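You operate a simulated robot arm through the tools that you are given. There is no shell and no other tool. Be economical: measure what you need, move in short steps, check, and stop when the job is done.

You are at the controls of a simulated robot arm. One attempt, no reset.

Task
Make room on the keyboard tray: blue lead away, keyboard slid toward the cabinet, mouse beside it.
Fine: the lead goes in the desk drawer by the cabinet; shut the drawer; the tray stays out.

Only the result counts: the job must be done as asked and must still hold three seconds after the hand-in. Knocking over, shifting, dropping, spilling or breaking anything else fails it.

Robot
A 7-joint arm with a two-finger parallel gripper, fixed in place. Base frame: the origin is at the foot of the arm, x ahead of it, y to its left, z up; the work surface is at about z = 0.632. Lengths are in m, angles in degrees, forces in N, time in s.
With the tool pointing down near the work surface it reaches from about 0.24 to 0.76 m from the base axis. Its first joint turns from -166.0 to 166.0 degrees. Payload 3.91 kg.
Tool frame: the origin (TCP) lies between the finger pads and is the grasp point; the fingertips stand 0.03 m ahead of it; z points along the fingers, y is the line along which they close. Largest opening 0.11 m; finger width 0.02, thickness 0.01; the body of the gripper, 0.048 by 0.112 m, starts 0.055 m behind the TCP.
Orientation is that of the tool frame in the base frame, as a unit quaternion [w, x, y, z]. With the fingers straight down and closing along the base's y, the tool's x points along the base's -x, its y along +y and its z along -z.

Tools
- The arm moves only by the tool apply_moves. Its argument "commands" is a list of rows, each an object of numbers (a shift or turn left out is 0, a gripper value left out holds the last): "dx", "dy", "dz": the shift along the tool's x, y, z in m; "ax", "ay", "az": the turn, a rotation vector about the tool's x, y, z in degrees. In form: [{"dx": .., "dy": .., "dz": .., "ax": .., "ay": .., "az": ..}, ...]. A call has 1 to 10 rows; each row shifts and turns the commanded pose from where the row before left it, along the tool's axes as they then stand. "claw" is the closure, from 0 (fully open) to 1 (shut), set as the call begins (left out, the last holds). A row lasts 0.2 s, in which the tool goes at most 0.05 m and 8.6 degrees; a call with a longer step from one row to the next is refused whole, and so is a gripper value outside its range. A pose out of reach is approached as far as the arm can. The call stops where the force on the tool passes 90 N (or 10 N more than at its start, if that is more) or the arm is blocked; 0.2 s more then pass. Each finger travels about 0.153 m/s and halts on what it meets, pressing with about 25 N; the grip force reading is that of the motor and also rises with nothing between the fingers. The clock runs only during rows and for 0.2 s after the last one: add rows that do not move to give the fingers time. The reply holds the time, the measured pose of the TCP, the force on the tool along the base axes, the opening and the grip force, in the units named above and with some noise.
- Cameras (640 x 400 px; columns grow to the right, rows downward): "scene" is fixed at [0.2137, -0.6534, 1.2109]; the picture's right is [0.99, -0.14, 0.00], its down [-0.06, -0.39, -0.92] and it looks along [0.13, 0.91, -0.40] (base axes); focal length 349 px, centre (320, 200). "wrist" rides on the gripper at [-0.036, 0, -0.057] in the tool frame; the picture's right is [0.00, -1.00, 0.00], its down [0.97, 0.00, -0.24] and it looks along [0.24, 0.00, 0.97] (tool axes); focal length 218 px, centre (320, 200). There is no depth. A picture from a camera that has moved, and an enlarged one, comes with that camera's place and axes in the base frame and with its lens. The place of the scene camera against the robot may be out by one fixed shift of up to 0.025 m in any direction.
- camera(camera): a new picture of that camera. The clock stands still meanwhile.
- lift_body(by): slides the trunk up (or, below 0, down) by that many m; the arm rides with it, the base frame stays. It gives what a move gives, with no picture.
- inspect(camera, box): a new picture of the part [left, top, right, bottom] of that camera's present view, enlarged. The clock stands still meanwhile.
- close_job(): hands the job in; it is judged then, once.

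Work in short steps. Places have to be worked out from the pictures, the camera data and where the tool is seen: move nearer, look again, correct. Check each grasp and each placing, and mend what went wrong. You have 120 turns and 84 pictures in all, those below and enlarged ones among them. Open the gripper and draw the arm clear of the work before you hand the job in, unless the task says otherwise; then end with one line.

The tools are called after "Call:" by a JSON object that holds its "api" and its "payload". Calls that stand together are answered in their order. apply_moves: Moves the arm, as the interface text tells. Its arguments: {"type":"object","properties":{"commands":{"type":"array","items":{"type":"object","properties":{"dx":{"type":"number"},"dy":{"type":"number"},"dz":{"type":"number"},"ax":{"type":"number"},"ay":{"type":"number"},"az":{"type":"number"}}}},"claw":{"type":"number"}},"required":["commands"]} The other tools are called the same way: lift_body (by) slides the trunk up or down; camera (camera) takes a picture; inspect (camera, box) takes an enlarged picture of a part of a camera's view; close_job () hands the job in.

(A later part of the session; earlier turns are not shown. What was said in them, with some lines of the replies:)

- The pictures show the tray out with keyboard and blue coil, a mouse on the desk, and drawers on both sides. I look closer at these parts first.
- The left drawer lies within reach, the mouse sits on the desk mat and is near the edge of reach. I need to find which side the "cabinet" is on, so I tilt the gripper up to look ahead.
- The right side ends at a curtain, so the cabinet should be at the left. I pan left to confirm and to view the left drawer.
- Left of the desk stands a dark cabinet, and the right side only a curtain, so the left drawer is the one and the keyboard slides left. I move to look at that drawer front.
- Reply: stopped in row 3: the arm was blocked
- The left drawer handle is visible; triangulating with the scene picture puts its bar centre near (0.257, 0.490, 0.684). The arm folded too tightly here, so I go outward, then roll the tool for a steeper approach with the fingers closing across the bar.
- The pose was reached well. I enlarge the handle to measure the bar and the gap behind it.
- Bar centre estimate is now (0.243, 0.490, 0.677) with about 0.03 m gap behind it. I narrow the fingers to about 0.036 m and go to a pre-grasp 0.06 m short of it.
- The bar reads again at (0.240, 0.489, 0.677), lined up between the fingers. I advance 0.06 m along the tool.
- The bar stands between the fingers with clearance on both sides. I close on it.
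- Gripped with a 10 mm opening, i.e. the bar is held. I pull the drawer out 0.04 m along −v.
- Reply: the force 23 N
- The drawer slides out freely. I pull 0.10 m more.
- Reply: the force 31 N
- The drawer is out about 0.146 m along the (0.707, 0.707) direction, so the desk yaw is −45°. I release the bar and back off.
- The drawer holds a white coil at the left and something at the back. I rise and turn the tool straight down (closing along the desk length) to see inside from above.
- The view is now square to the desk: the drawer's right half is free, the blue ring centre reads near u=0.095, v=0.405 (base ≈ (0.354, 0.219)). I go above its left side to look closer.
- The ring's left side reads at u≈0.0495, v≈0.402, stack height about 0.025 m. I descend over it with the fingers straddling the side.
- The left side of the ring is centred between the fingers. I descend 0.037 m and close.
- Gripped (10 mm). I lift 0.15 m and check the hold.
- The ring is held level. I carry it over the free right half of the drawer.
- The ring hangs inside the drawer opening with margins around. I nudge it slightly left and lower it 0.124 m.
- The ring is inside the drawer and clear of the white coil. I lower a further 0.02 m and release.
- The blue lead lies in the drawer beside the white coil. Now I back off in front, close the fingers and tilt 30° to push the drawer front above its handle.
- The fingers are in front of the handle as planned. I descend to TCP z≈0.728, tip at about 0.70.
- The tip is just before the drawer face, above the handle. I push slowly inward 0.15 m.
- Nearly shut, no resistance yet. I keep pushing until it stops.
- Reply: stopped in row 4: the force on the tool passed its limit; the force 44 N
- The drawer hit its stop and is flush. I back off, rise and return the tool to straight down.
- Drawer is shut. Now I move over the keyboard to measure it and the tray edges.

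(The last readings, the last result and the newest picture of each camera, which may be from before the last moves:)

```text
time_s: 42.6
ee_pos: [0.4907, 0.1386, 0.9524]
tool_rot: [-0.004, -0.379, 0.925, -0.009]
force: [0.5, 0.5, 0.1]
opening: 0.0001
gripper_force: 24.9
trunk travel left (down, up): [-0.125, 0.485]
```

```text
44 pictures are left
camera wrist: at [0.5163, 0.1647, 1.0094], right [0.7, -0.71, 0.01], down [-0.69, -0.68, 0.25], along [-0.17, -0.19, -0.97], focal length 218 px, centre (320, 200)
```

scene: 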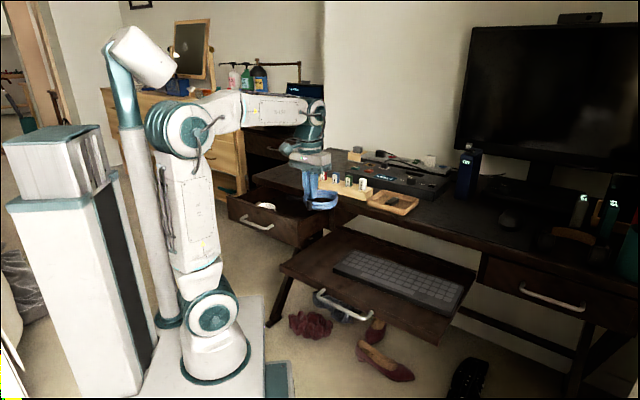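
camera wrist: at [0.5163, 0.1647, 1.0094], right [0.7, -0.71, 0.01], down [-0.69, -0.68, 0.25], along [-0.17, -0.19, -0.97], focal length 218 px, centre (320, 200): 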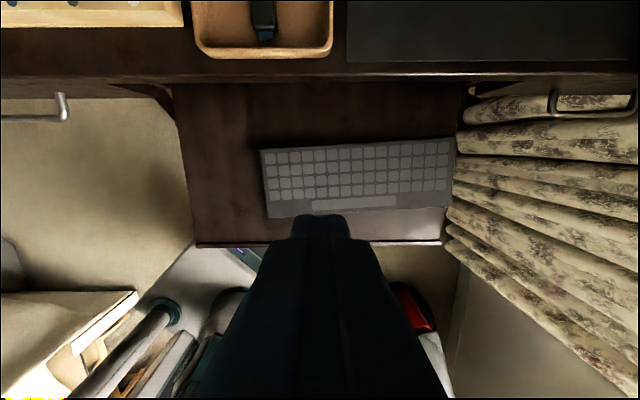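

The tray spans u≈0.023–0.479 and the keyboard u≈0.16–0.478, turned about 3.5°. I will push its right end leftward with two spread fingers, which also squares it; so go right of it and turn the tool 90°.

Call:
{"api": "apply_moves", "payload": {"commands": [{"dy": -0.0435, "dx": 0.0033}, {"dy": -0.0435, "dx": 0.0033}, {"dy": -0.0435, "dx": 0.0033}, {"dy": -0.0435, "dx": 0.0033}, {"dy": -0.0435, "dx": 0.0033}, {"dy": -0.0435, "dx": 0.0033}], "claw": 0.36}}

Call:
{"api": "apply_moves", "payload": {"commands": [{"az": 8.2}, {"az": 8.2}, {"az": 8.2}, {"az": 8.2}, {"az": 8.2}, {"az": 8.2}]}}

Call:
{"api": "apply_moves", "payload": {"commands": [{"az": 8.2}, {"az": 8.2}, {"az": 8.2}, {"az": 8.2}, {"az": 8.2}]}}

Call:
{"api": "camera", "payload": {"camera": "wrist"}}

```text
time_s: 44.0
ee_pos: [0.6125, -0.0313, 0.945]
tool_rot: [-0.003, -0.379, 0.926, -0.009]
force: [-0.5, 0.6, -0.3]
opening: 0.0706
gripper_force: 0.1
out of reach, approached as far as the arm can: row 5, 6
trunk travel left (down, up): [-0.125, 0.485]
```

```text
time_s: 45.5
ee_pos: [0.6147, -0.0299, 0.9442]
tool_rot: [0.001, 0.042, 0.999, -0.008]
force: [-0.3, 1.0, 0.5]
opening: 0.0703
gripper_force: 0.1
trunk travel left (down, up): [-0.125, 0.485]
```

```text
time_s: 46.6
ee_pos: [0.6134, -0.0305, 0.9429]
tool_rot: [0.004, 0.39, 0.921, -0.008]
force: [-0.1, -0.1, -0.7]
opening: 0.0703
gripper_force: 0.0
trunk travel left (down, up): [-0.125, 0.485]
```

```text
43 pictures are left
camera wrist: at [0.6392, -0.0548, 1.0008], right [-0.72, -0.7, 0.01], down [-0.68, 0.7, 0.23], along [-0.17, 0.15, -0.97], focal length 218 px, centre (320, 200)
```

wrist: 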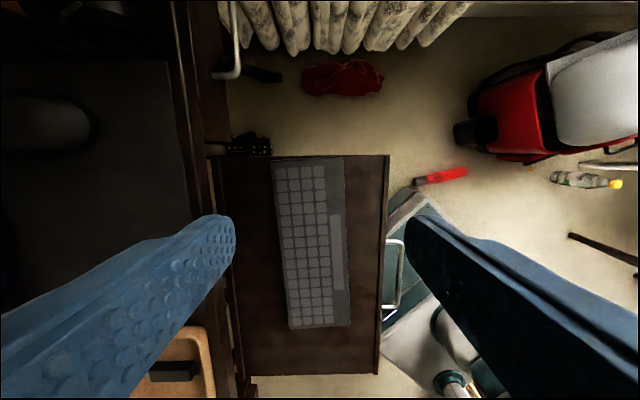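

At this height the arm is at its reach limit, so I descend first, then go outward past the keyboard's right end (u≈0.476, centre v≈0.426).

Call:
{"api": "apply_moves", "payload": {"commands": [{"dz": 0.038, "dy": 0.003}, {"dz": 0.038, "dy": 0.003}, {"dz": 0.038, "dy": 0.003}, {"dz": 0.038, "dy": 0.003}, {"dz": 0.036, "dy": 0.002}, {"dx": -0.02}, {"dx": -0.02}, {"dx": -0.02}]}}

Call:
{"api": "camera", "payload": {"camera": "wrist"}}

Call:
{"api": "inspect", "payload": {"camera": "scene", "box": [360, 200, 520, 320]}}

```text
time_s: 48.5
ee_pos: [0.6661, -0.0681, 0.7565]
tool_rot: [0.003, 0.388, 0.922, -0.009]
force: [-0.4, -0.1, 0.3]
opening: 0.0704
gripper_force: 0.1
trunk travel left (down, up): [-0.125, 0.485]
```

```text
42 pictures are left
camera wrist: at [0.6906, -0.0926, 0.8139], right [-0.72, -0.7, 0.01], down [-0.68, 0.7, 0.23], along [-0.17, 0.15, -0.97], focal length 218 px, centre (320, 200)
```

wrist: 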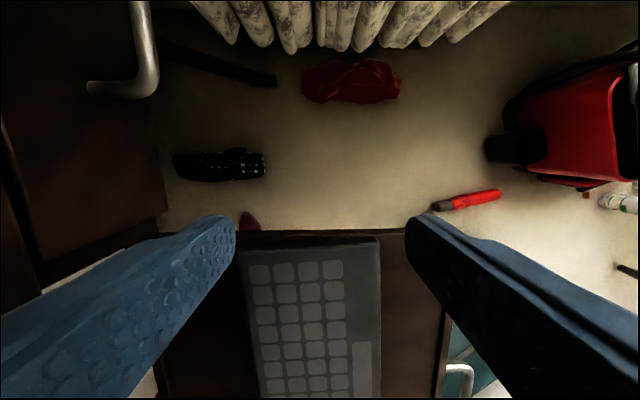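

```text
3.33 times, centred on (440, 260) of scene
camera zoom: at [0.2137, -0.6534, 1.2109], right [0.99, -0.14, 0.0], down [-0.06, -0.39, -0.92], along [0.13, 0.91, -0.4], focal length 1164 px, centre (-80, 0)
```

zoom: 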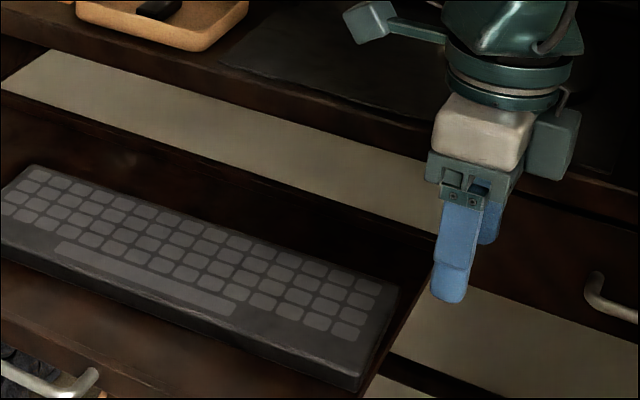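

Fingers are just off the tray's right edge and centred on the keyboard end. I descend to tip height about 0.64.

Call:
{"api": "apply_moves", "payload": {"commands": [{"dz": 0.03}, {"dz": 0.03}, {"dz": 0.026}]}}

Call:
{"api": "inspect", "payload": {"camera": "scene", "box": [360, 200, 520, 320]}}

```text
time_s: 49.2
ee_pos: [0.6653, -0.0693, 0.6696]
tool_rot: [0.003, 0.389, 0.921, -0.008]
force: [0.0, 0.8, -0.5]
opening: 0.0706
gripper_force: 0.1
trunk travel left (down, up): [-0.125, 0.485]
```

```text
3.33 times, centred on (440, 260) of scene
camera zoom: at [0.2137, -0.6534, 1.2109], right [0.99, -0.14, 0.0], down [-0.06, -0.39, -0.92], along [0.13, 0.91, -0.4], focal length 1164 px, centre (-80, 0)
```

zoom: 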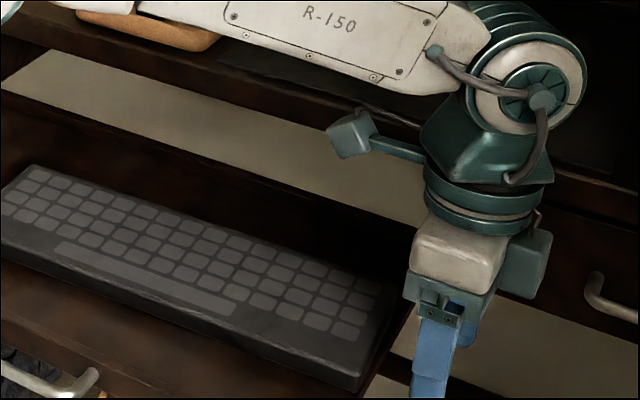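

Tips are at key-end height. I push left 0.06 m first and check.

Call:
{"api": "apply_moves", "payload": {"commands": [{"dx": 0.012}, {"dx": 0.012}, {"dx": 0.012}, {"dx": 0.012}, {"dx": 0.012}]}}

Call:
{"api": "camera", "payload": {"camera": "wrist"}}

Call:
{"api": "camera", "payload": {"camera": "scene"}}

```text
time_s: 50.5
ee_pos: [0.6246, -0.0268, 0.6683]
tool_rot: [0.003, 0.388, 0.922, -0.008]
force: [-0.1, -1.8, 1.1]
opening: 0.0705
gripper_force: 0.1
trunk travel left (down, up): [-0.125, 0.485]
```

```text
39 pictures are left
camera wrist: at [0.6495, -0.0508, 0.7252], right [-0.72, -0.7, 0.01], down [-0.68, 0.7, 0.23], along [-0.17, 0.15, -0.97], focal length 218 px, centre (320, 200)
```

wrist: 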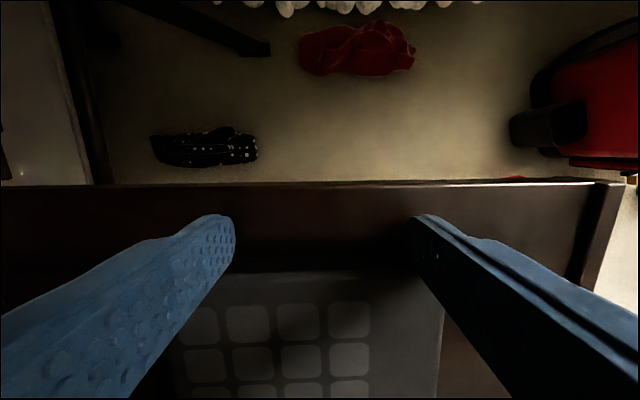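

```text
38 pictures are left
```

scene: 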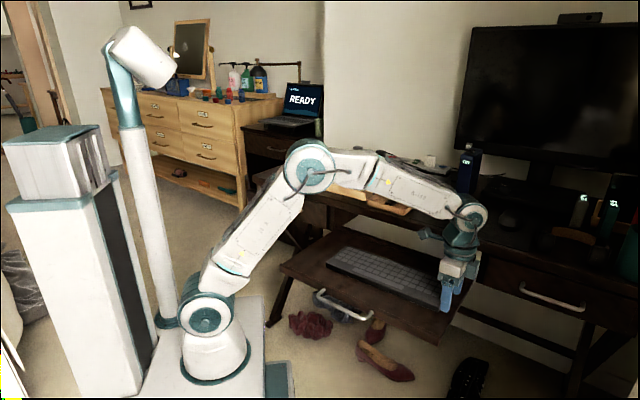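

The keyboard slides squarely with the fingers. I push 0.098 m more.

Call:
{"api": "apply_moves", "payload": {"commands": [{"dx": 0.014}, {"dx": 0.014}, {"dx": 0.014}, {"dx": 0.014}, {"dx": 0.014}, {"dx": 0.014}, {"dx": 0.013}]}}

Call:
{"api": "inspect", "payload": {"camera": "scene", "box": [260, 210, 490, 350]}}

```text
time_s: 52.0
ee_pos: [0.5551, 0.0448, 0.6684]
tool_rot: [0.002, 0.389, 0.921, -0.008]
force: [1.7, -0.5, 1.6]
opening: 0.0704
gripper_force: 0.1
trunk travel left (down, up): [-0.125, 0.485]
```

```text
2.78 times, centred on (375, 280) of scene
camera zoom: at [0.2137, -0.6534, 1.2109], right [0.99, -0.14, 0.0], down [-0.06, -0.39, -0.92], along [0.13, 0.91, -0.4], focal length 972 px, centre (167, -23)
```

zoom: 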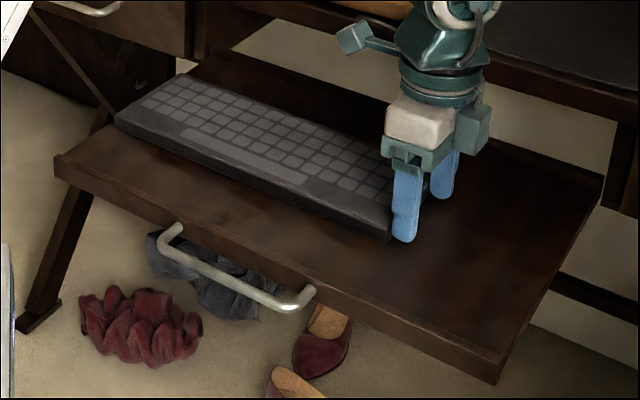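

The keyboard now sits at the left with space on the right. I back off and rise to check from above.

Call:
{"api": "apply_moves", "payload": {"commands": [{"dx": -0.02}, {"dz": -0.04}, {"dz": -0.04}, {"dz": -0.04}, {"dz": -0.04}, {"dz": -0.04}, {"dz": -0.04}, {"dz": -0.03}]}}

Call:
{"api": "camera", "payload": {"camera": "wrist"}}

```text
time_s: 53.9
ee_pos: [0.5681, 0.0328, 0.94]
tool_rot: [0.004, 0.39, 0.921, -0.009]
force: [0.4, -0.3, 0.0]
opening: 0.07
gripper_force: 0.0
trunk travel left (down, up): [-0.125, 0.485]
```

```text
36 pictures are left
camera wrist: at [0.5938, 0.0083, 0.9967], right [-0.72, -0.7, 0.01], down [-0.68, 0.7, 0.23], along [-0.17, 0.15, -0.97], focal length 218 px, centre (320, 200)
```

wrist: 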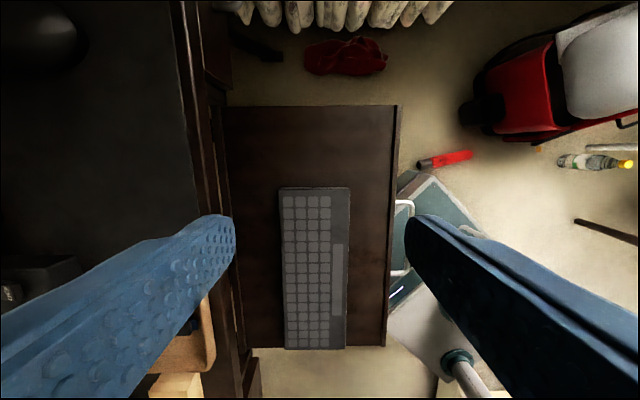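

Keyboard is at u≈0.034–0.353, square, just inside the tray's left edge. Now the mouse: I raise the trunk 0.25 m for outward reach and turn the tool back to close along the desk length.

Call:
{"api": "lift_body", "payload": {"by": 0.25}}

Call:
{"api": "apply_moves", "payload": {"commands": [{"az": -8.3}, {"az": -8.3}, {"az": -8.3}, {"az": -8.3}, {"az": -8.3}, {"az": -8.3}, {"az": -8.3}, {"az": -8.3}, {"az": -8.3}, {"az": -8.3}]}}

Call:
{"api": "apply_moves", "payload": {"commands": [{"az": -7.9}, {"ay": -8}, {"ay": -8}, {"ay": -8}, {"ay": -8}, {"ay": -8}]}}

Call:
{"api": "camera", "payload": {"camera": "wrist"}}

```text
time_s: 56.4
ee_pos: [0.5687, 0.033, 1.1883]
tool_rot: [0.003, 0.388, 0.922, -0.009]
force: [-0.4, -0.5, -0.6]
opening: 0.0703
gripper_force: 0.0
trunk travel left (down, up): [-0.375, 0.235]
```

```text
time_s: 58.6
ee_pos: [0.5684, 0.0324, 1.1894]
tool_rot: [-0.004, -0.321, 0.947, -0.009]
force: [0.5, -0.3, 0.6]
opening: 0.0705
gripper_force: 0.2
trunk travel left (down, up): [-0.375, 0.235]
```

```text
time_s: 60.0
ee_pos: [0.5693, 0.0325, 1.1889]
tool_rot: [0.312, -0.364, 0.869, 0.124]
force: [0.3, -0.2, -0.4]
opening: 0.0703
gripper_force: 0.1
trunk travel left (down, up): [-0.375, 0.235]
```

```text
35 pictures are left
camera wrist: at [0.5626, 0.0266, 1.2566], right [0.71, -0.71, 0.01], down [-0.63, -0.64, -0.43], along [0.31, 0.3, -0.9], focal length 218 px, centre (320, 200)
```

wrist: 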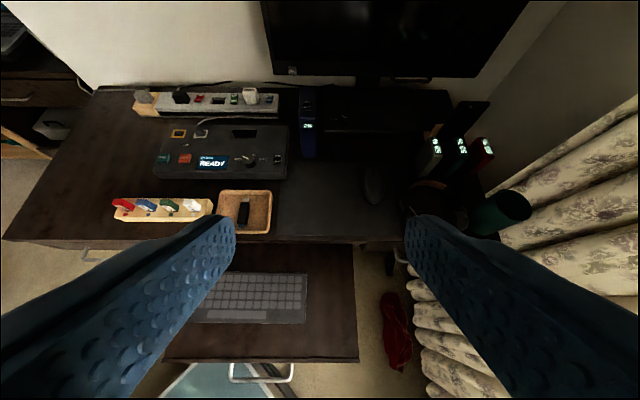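

The mouse reads at u≈0.518, v≈0.70 (base ≈ (0.86, 0.127)), long axis along v, headphones to its right. I enlarge to see the clearances.

Call:
{"api": "inspect", "payload": {"camera": "wrist", "box": [290, 100, 530, 250]}}

Call:
{"api": "inspect", "payload": {"camera": "scene", "box": [450, 150, 640, 270]}}

```text
2.67 times, centred on (410, 175) of wrist
camera zoom: at [0.5626, 0.0266, 1.2566], right [0.71, -0.71, 0.01], down [-0.63, -0.64, -0.43], along [0.31, 0.3, -0.9], focal length 582 px, centre (80, 267)
```

zoom: 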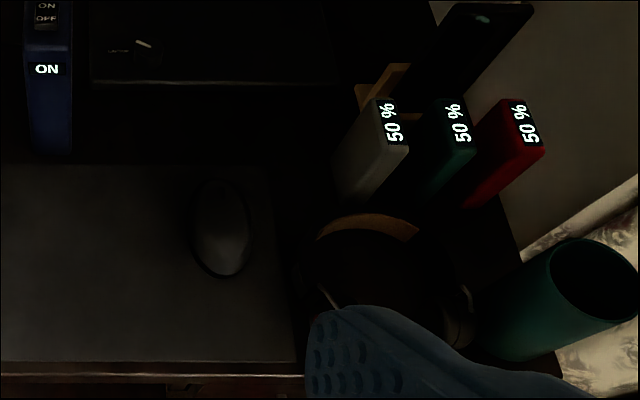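

```text
3.33 times, centred on (545, 210) of scene
camera zoom: at [0.2137, -0.6534, 1.2109], right [0.99, -0.14, 0.0], down [-0.06, -0.39, -0.92], along [0.13, 0.91, -0.4], focal length 1164 px, centre (-430, 167)
```

zoom: 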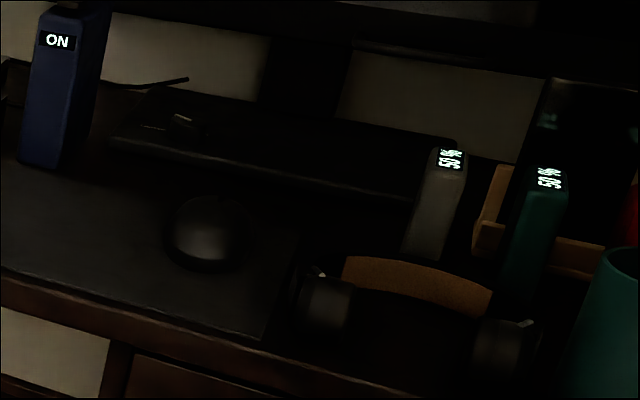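

Mouse is about 0.055 × 0.11 m at u≈0.516, v≈0.695; headphones start near u 0.59. I tilt to 45° and approach to about 0.10 m above it, gripper wider.

Call:
{"api": "apply_moves", "payload": {"commands": [{"ay": -5.7}, {"dx": 0.0024, "dy": -0.0137, "dz": 0.0384}, {"dx": 0.0024, "dy": -0.0137, "dz": 0.0384}, {"dx": 0.0024, "dy": -0.0137, "dz": 0.0384}, {"dx": 0.0024, "dy": -0.0137, "dz": 0.0384}, {"dx": 0.0024, "dy": -0.0137, "dz": 0.0384}, {"dx": 0.0024, "dy": -0.0137, "dz": 0.0384}, {"dx": 0.0024, "dy": -0.0137, "dz": 0.0384}], "claw": 0.16}}

Call:
{"api": "camera", "payload": {"camera": "wrist"}}

Call:
{"api": "camera", "payload": {"camera": "scene"}}

```text
time_s: 61.8
ee_pos: [0.7626, 0.0883, 0.9879]
tool_rot: [0.355, -0.357, 0.852, 0.142]
force: [-0.2, 0.8, 0.0]
opening: 0.0924
gripper_force: 0.0
trunk travel left (down, up): [-0.375, 0.235]
```

```text
32 pictures are left
camera wrist: at [0.7522, 0.0793, 1.0536], right [0.71, -0.71, 0.01], down [-0.6, -0.61, -0.52], along [0.37, 0.36, -0.86], focal length 218 px, centre (320, 200)
```

wrist: 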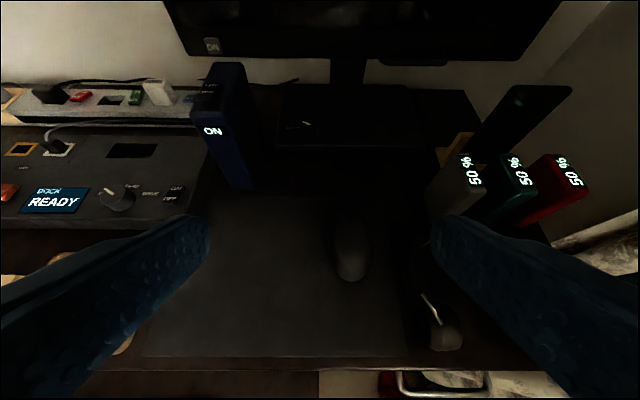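

```text
31 pictures are left
```

scene: 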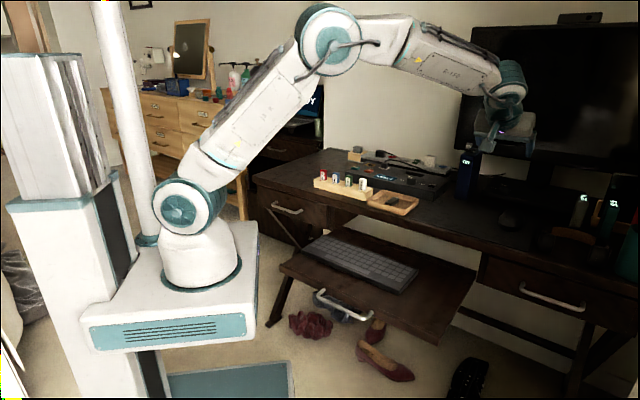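

Tracking is fine; the mouse now reads u≈0.518, v≈0.68 and the gripper must go a little right and lower. I close in.

Call:
{"api": "apply_moves", "payload": {"commands": [{"dx": 0.0106, "dy": -0.0098, "dz": 0.031}, {"dx": 0.0106, "dy": -0.0098, "dz": 0.031}, {"dx": 0.0106, "dy": -0.0098, "dz": 0.031}, {"dx": 0.0106, "dy": -0.0098, "dz": 0.031}]}}

Call:
{"api": "camera", "payload": {"camera": "wrist"}}

Call:
{"api": "inspect", "payload": {"camera": "scene", "box": [440, 110, 620, 270]}}

```text
time_s: 62.8
ee_pos: [0.835, 0.1009, 0.8713]
tool_rot: [0.355, -0.356, 0.853, 0.14]
force: [-0.2, -0.2, -0.6]
opening: 0.0924
gripper_force: 0.1
trunk travel left (down, up): [-0.375, 0.235]
```

```text
30 pictures are left
camera wrist: at [0.8233, 0.0913, 0.9369], right [0.71, -0.7, 0.01], down [-0.6, -0.61, -0.52], along [0.37, 0.36, -0.86], focal length 218 px, centre (320, 200)
```

wrist: 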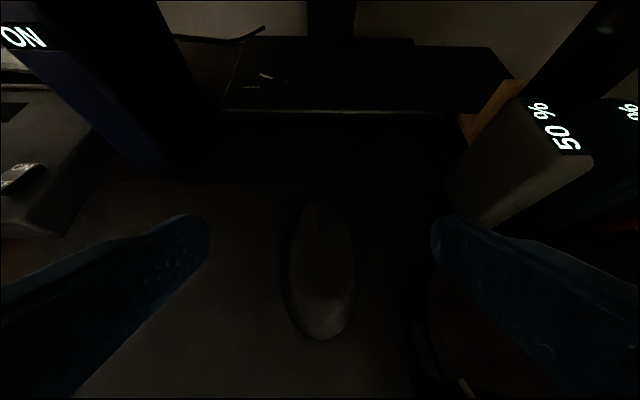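

```text
2.50 times, centred on (530, 190) of scene
camera zoom: at [0.2137, -0.6534, 1.2109], right [0.99, -0.14, 0.0], down [-0.06, -0.39, -0.92], along [0.13, 0.91, -0.4], focal length 873 px, centre (-205, 225)
```

zoom: 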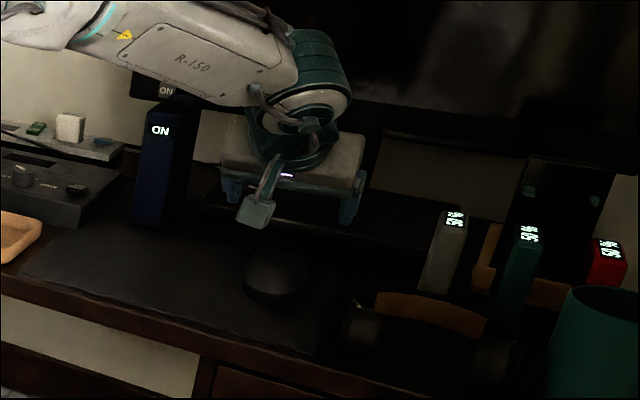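

Gripper is centred over the mouse (u 0.519). The headphones at the right are close, so I look at them enlarged before descending.

Call:
{"api": "inspect", "payload": {"camera": "wrist", "box": [260, 200, 500, 400]}}

```text
2.00 times, centred on (380, 300) of wrist
camera zoom: at [0.8233, 0.0913, 0.9369], right [0.71, -0.7, 0.01], down [-0.6, -0.61, -0.52], along [0.37, 0.36, -0.86], focal length 436 px, centre (200, 0)
```

zoom: 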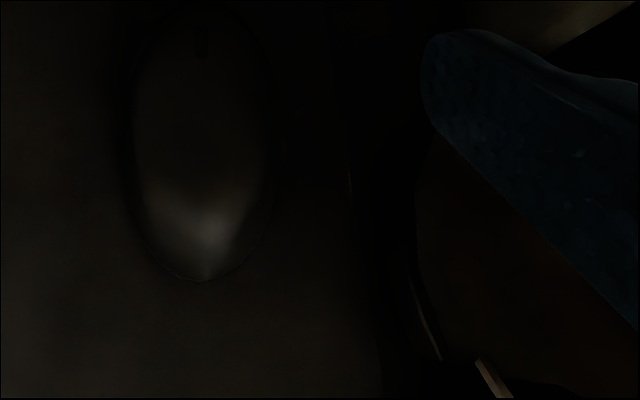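

The headphone cup begins around u≈0.578 near v≈0.62; I shift 8 mm left for clearance, use a 0.08 m opening, and descend to TCP z≈0.81.

Call:
{"api": "apply_moves", "payload": {"commands": [{"dy": 0.008}, {"dz": 0.02, "dx": 0.009}, {"dz": 0.02, "dx": 0.009}, {"dz": 0.02, "dx": 0.009}], "claw": 0.27}}

Call:
{"api": "camera", "payload": {"camera": "wrist"}}

Call:
{"api": "inspect", "payload": {"camera": "scene", "box": [460, 130, 580, 250]}}

```text
time_s: 63.8
ee_pos: [0.8452, 0.1227, 0.8098]
tool_rot: [0.355, -0.357, 0.852, 0.141]
force: [-0.3, 0.3, 0.0]
opening: 0.0803
gripper_force: 0.0
trunk travel left (down, up): [-0.375, 0.235]
```

```text
27 pictures are left
camera wrist: at [0.8344, 0.1129, 0.876], right [0.71, -0.71, 0.01], down [-0.6, -0.61, -0.52], along [0.37, 0.36, -0.86], focal length 218 px, centre (320, 200)
```

wrist: 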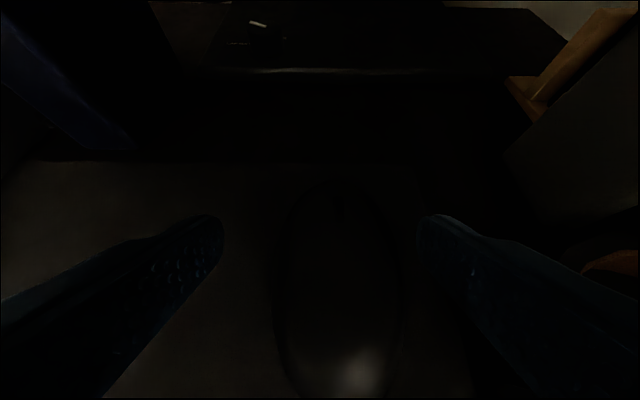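

```text
3.33 times, centred on (520, 190) of scene
camera zoom: at [0.2137, -0.6534, 1.2109], right [0.99, -0.14, 0.0], down [-0.06, -0.39, -0.92], along [0.13, 0.91, -0.4], focal length 1164 px, centre (-347, 233)
```

zoom: 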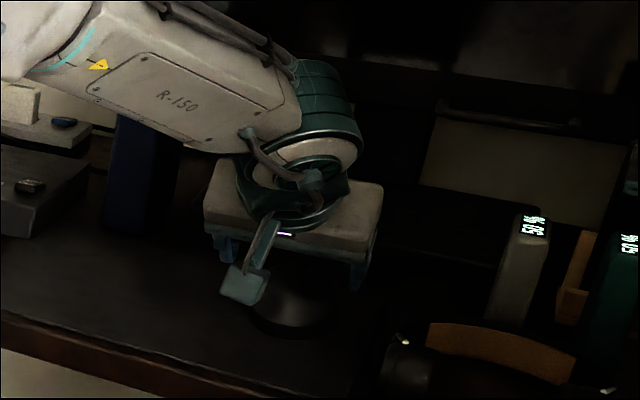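

The mouse lies between the fingers with room on both sides. I drop 12 mm more and slightly back, then close.

Call:
{"api": "apply_moves", "payload": {"commands": [{"dz": 0.001, "dx": 0.0074}, {"dz": 0.001, "dx": 0.0074}]}}

Call:
{"api": "apply_moves", "payload": {"commands": [{}, {}, {}], "claw": 1.0}}

Call:
{"api": "camera", "payload": {"camera": "wrist"}}

```text
time_s: 64.4
ee_pos: [0.8381, 0.1158, 0.7968]
tool_rot: [0.356, -0.357, 0.852, 0.141]
force: [0.0, 0.0, 0.4]
opening: 0.0802
gripper_force: 0.0
trunk travel left (down, up): [-0.375, 0.235]
```

```text
time_s: 65.2
ee_pos: [0.8381, 0.1152, 0.7977]
tool_rot: [0.355, -0.357, 0.853, 0.141]
force: [1.0, -0.7, 1.0]
opening: 0.0583
gripper_force: 24.7
trunk travel left (down, up): [-0.375, 0.235]
```

```text
25 pictures are left
camera wrist: at [0.8272, 0.1052, 0.8635], right [0.71, -0.71, 0.01], down [-0.6, -0.61, -0.52], along [0.37, 0.36, -0.86], focal length 218 px, centre (320, 200)
```

wrist: 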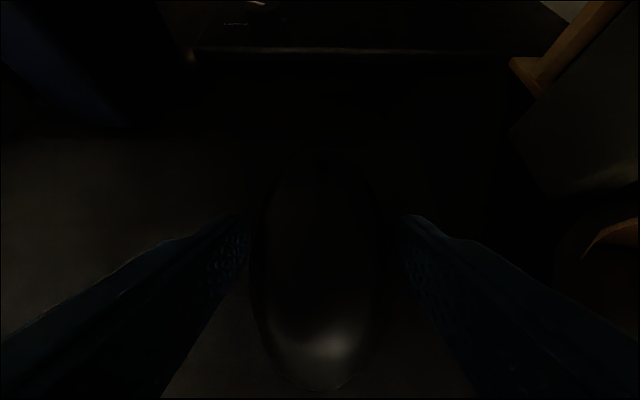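

Gripped at 58 mm, the mouse's width. I lift straight up 0.10 m and check.

Call:
{"api": "apply_moves", "payload": {"commands": [{"dz": -0.012, "dx": -0.012}, {"dz": -0.02, "dx": -0.02}, {"dz": -0.02, "dx": -0.02}, {"dz": -0.02, "dx": -0.02}]}}

Call:
{"api": "inspect", "payload": {"camera": "scene", "box": [440, 110, 620, 270]}}

```text
time_s: 66.2
ee_pos: [0.8376, 0.1176, 0.9008]
tool_rot: [0.355, -0.357, 0.852, 0.142]
force: [0.1, -0.1, -0.6]
opening: 0.0584
gripper_force: 24.1
trunk travel left (down, up): [-0.375, 0.235]
```

```text
2.50 times, centred on (530, 190) of scene
camera zoom: at [0.2137, -0.6534, 1.2109], right [0.99, -0.14, 0.0], down [-0.06, -0.39, -0.92], along [0.13, 0.91, -0.4], focal length 873 px, centre (-205, 225)
```

zoom: 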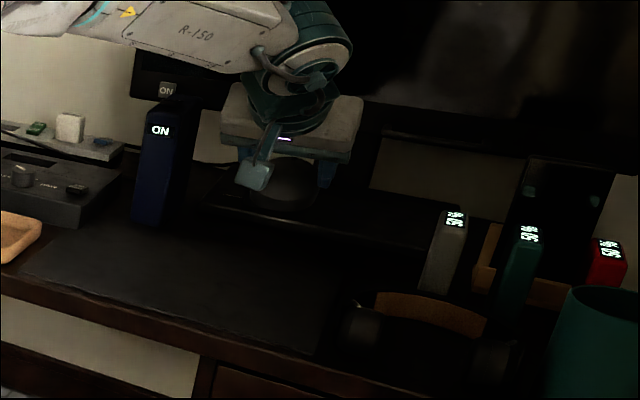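

The mouse is held clear of the desk. I carry it back over the tray's free right side (u≈0.418, v≈0.41).

Call:
{"api": "apply_moves", "payload": {"commands": [{"dx": 0.0234, "dy": 0.0114, "dz": -0.0234}, {"dx": 0.0234, "dy": 0.0114, "dz": -0.0234}, {"dx": 0.0234, "dy": 0.0114, "dz": -0.0234}, {"dx": 0.0234, "dy": 0.0114, "dz": -0.0234}, {"dx": 0.0234, "dy": 0.0114, "dz": -0.0234}, {"dx": 0.0234, "dy": 0.0114, "dz": -0.0234}, {"dx": 0.0234, "dy": 0.0114, "dz": -0.0234}, {"dx": 0.0234, "dy": 0.0114, "dz": -0.0234}]}}

Call:
{"api": "camera", "payload": {"camera": "wrist"}}

```text
time_s: 68.0
ee_pos: [0.5852, -0.0064, 0.8954]
tool_rot: [0.355, -0.357, 0.852, 0.142]
force: [0.3, -0.4, -0.5]
opening: 0.0583
gripper_force: 25.3
trunk travel left (down, up): [-0.375, 0.235]
```

```text
23 pictures are left
camera wrist: at [0.5736, -0.0153, 0.962], right [0.71, -0.7, 0.01], down [-0.6, -0.61, -0.52], along [0.37, 0.36, -0.86], focal length 218 px, centre (320, 200)
```

wrist: 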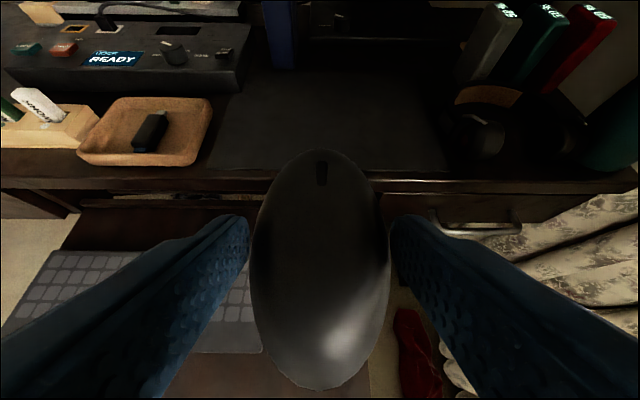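

Positioned over the gap at u 0.418. I descend 0.20 m, staying about 3 cm above the tray.

Call:
{"api": "apply_moves", "payload": {"commands": [{"dx": 0.0177, "dz": 0.0177}, {"dx": 0.0177, "dz": 0.0177}, {"dx": 0.0177, "dz": 0.0177}, {"dx": 0.0177, "dz": 0.0177}, {"dx": 0.0177, "dz": 0.0177}, {"dx": 0.0177, "dz": 0.0177}, {"dx": 0.0177, "dz": 0.0177}, {"dx": 0.0177, "dz": 0.0177}]}}

Call:
{"api": "camera", "payload": {"camera": "wrist"}}

Call:
{"api": "inspect", "payload": {"camera": "scene", "box": [300, 190, 500, 350]}}

```text
time_s: 69.8
ee_pos: [0.5879, -0.0078, 0.6969]
tool_rot: [0.354, -0.358, 0.852, 0.141]
force: [-1.0, 0.5, -0.9]
opening: 0.0581
gripper_force: 24.6
trunk travel left (down, up): [-0.375, 0.235]
```

```text
22 pictures are left
camera wrist: at [0.5767, -0.0176, 0.7628], right [0.71, -0.71, 0.01], down [-0.6, -0.61, -0.52], along [0.37, 0.36, -0.86], focal length 218 px, centre (320, 200)
```

wrist: 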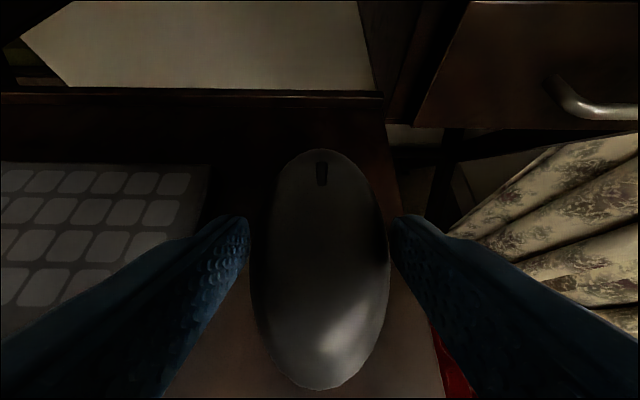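

```text
2.50 times, centred on (400, 270) of scene
camera zoom: at [0.2137, -0.6534, 1.2109], right [0.99, -0.14, 0.0], down [-0.06, -0.39, -0.92], along [0.13, 0.91, -0.4], focal length 873 px, centre (120, 25)
```

zoom: 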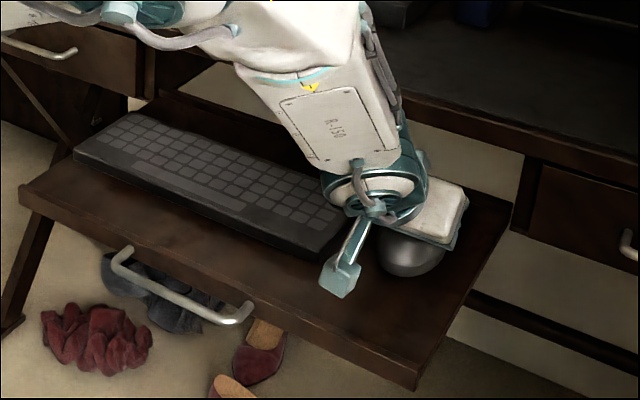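

Mouse is level and lined up in the gap. I lower 0.022 m, then in small steps until contact.

Call:
{"api": "apply_moves", "payload": {"commands": [{"dx": 0.0078, "dz": 0.0078}, {"dx": 0.0078, "dz": 0.0078}]}}

Call:
{"api": "apply_moves", "payload": {"commands": [{"dx": 0.0018, "dz": 0.0018}, {"dx": 0.0018, "dz": 0.0018}]}}

Call:
{"api": "inspect", "payload": {"camera": "scene", "box": [380, 220, 500, 320]}}

```text
time_s: 70.4
ee_pos: [0.5883, -0.0058, 0.6774]
tool_rot: [0.355, -0.357, 0.852, 0.141]
force: [0.2, 0.9, 1.8]
opening: 0.0575
gripper_force: 24.6
trunk travel left (down, up): [-0.375, 0.235]
```

```text
time_s: 71.0
ee_pos: [0.588, -0.0055, 0.677]
tool_rot: [0.36, -0.359, 0.85, 0.14]
force: [1.0, 4.2, 36.7]
opening: 0.0578
gripper_force: 24.9
trunk travel left (down, up): [-0.375, 0.235]
```

```text
4.00 times, centred on (440, 270) of scene
camera zoom: at [0.2137, -0.6534, 1.2109], right [0.99, -0.14, 0.0], down [-0.06, -0.39, -0.92], along [0.13, 0.91, -0.4], focal length 1397 px, centre (-160, -80)
```

zoom: 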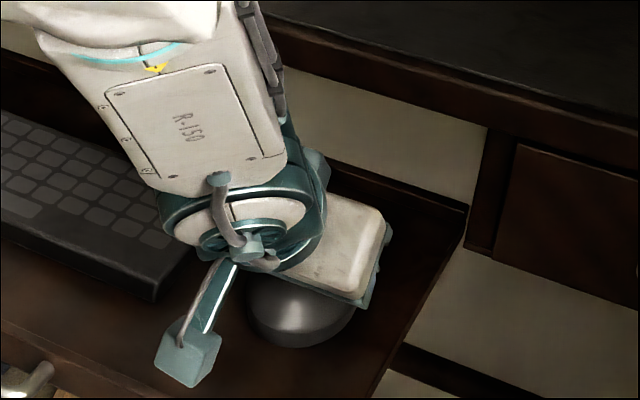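

Contact at TCP z≈0.677 with 37 N: the mouse rests on the tray. I relieve the press 3 mm, open to 0.076 m and withdraw.

Call:
{"api": "apply_moves", "payload": {"commands": [{"dx": -0.002, "dz": -0.002}]}}

Call:
{"api": "apply_moves", "payload": {"commands": [{}, {}], "claw": 0.31}}

Call:
{"api": "camera", "payload": {"camera": "wrist"}}

```text
time_s: 71.4
ee_pos: [0.5877, -0.0061, 0.6769]
tool_rot: [0.358, -0.357, 0.851, 0.141]
force: [7.2, 5.1, 26.7]
opening: 0.0578
gripper_force: 25.3
trunk travel left (down, up): [-0.375, 0.235]
```

```text
time_s: 72.0
ee_pos: [0.5874, -0.0071, 0.6746]
tool_rot: [0.354, -0.357, 0.853, 0.142]
force: [-0.2, 0.8, 0.2]
opening: 0.0758
gripper_force: 0.1
trunk travel left (down, up): [-0.375, 0.235]
```

```text
19 pictures are left
camera wrist: at [0.5767, -0.0172, 0.7403], right [0.71, -0.71, 0.01], down [-0.6, -0.61, -0.51], along [0.37, 0.36, -0.86], focal length 218 px, centre (320, 200)
```

wrist: 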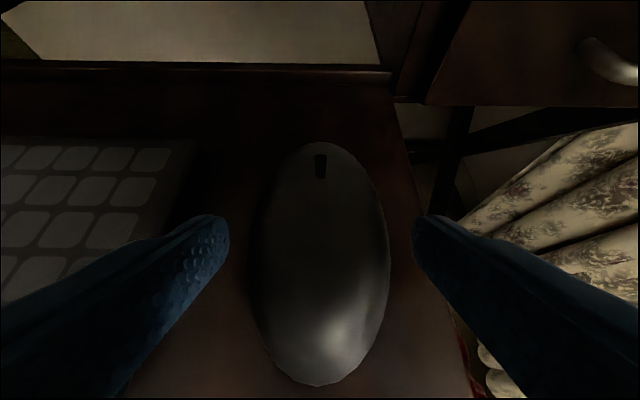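

The mouse is released and resting. I withdraw upward.

Call:
{"api": "apply_moves", "payload": {"commands": [{"dx": -0.012, "dz": -0.012}, {"dx": -0.021, "dz": -0.021}, {"dx": -0.021, "dz": -0.021}, {"dx": -0.021, "dz": -0.021}, {"dx": -0.021, "dz": -0.021}, {"dx": -0.021, "dz": -0.021}, {"dx": -0.021, "dz": -0.021}, {"dx": -0.021, "dz": -0.021}, {"dx": -0.021, "dz": -0.021}, {"dx": -0.021, "dz": -0.021}]}}

Call:
{"api": "camera", "payload": {"camera": "wrist"}}

Call:
{"api": "camera", "payload": {"camera": "scene"}}

```text
time_s: 74.2
ee_pos: [0.5869, -0.0038, 0.959]
tool_rot: [0.355, -0.356, 0.853, 0.141]
force: [0.1, -0.7, 0.7]
opening: 0.0759
gripper_force: 0.1
trunk travel left (down, up): [-0.375, 0.235]
```

```text
18 pictures are left
camera wrist: at [0.5751, -0.0136, 1.0248], right [0.71, -0.71, 0.01], down [-0.6, -0.61, -0.52], along [0.37, 0.36, -0.86], focal length 218 px, centre (320, 200)
```

wrist: 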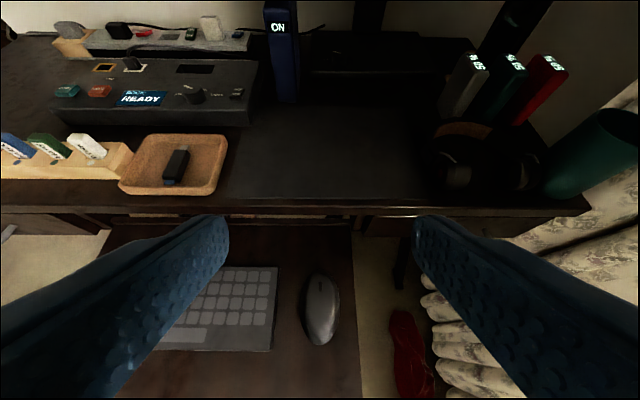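

```text
17 pictures are left
```

scene: 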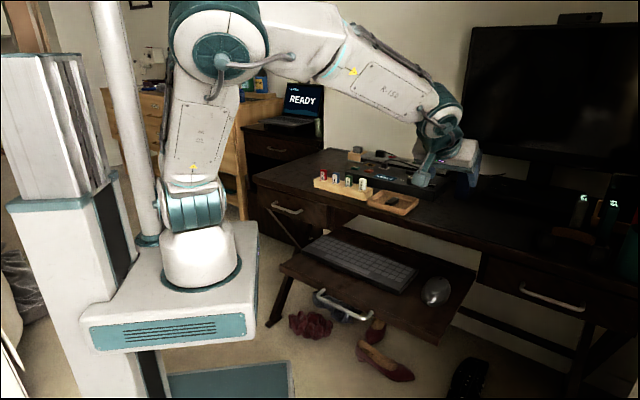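

Mouse sits beside the keyboard, tray still out, drawer shut. I open the gripper fully, draw the arm a bit higher, and take last close looks.

Call:
{"api": "apply_moves", "payload": {"commands": [{"dx": -0.02, "dz": -0.02}, {"dx": -0.01, "dz": -0.03}, {"dz": -0.03}, {"dz": -0.03}, {}], "claw": 0}}

Call:
{"api": "inspect", "payload": {"camera": "scene", "box": [240, 180, 490, 350]}}

Call:
{"api": "inspect", "payload": {"camera": "scene", "box": [240, 140, 400, 250]}}

```text
time_s: 75.4
ee_pos: [0.5446, -0.0453, 1.0586]
tool_rot: [0.354, -0.357, 0.852, 0.142]
force: [0.2, 0.2, -1.2]
opening: 0.1102
gripper_force: 0.0
trunk travel left (down, up): [-0.375, 0.235]
```

```text
2.35 times, centred on (365, 265) of scene
camera zoom: at [0.2137, -0.6534, 1.2109], right [0.99, -0.14, 0.0], down [-0.06, -0.39, -0.92], along [0.13, 0.91, -0.4], focal length 822 px, centre (214, 47)
```

zoom: 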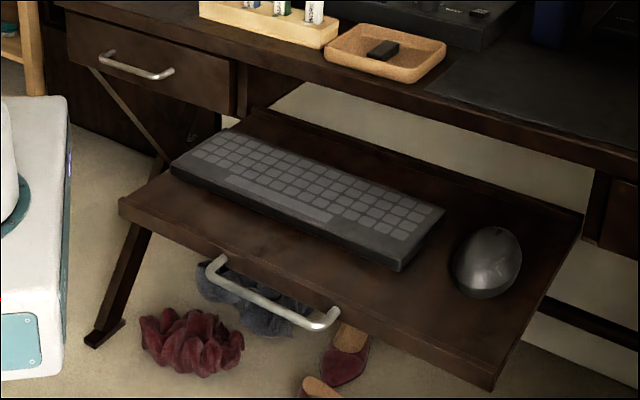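

```text
3.64 times, centred on (320, 195) of scene
camera zoom: at [0.2137, -0.6534, 1.2109], right [0.99, -0.14, 0.0], down [-0.06, -0.39, -0.92], along [0.13, 0.91, -0.4], focal length 1270 px, centre (320, 218)
```

zoom: 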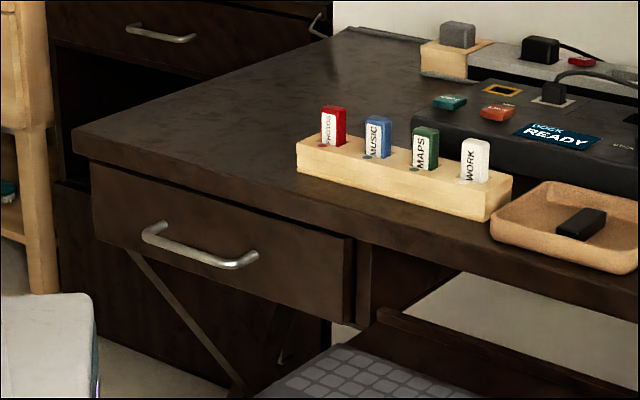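

Everything is in place: drawer shut with the lead inside, keyboard at the cabinet side, mouse beside it, tray out, arm clear. I hand the job in.

Call:
{"api": "close_job", "payload": {}}

```text
The job is handed in.
```

The blue lead is in the left-hand desk drawer by the cabinet, and the drawer is shut. The keyboard is slid toward the cabinet with the mouse beside it, and the tray is still out.
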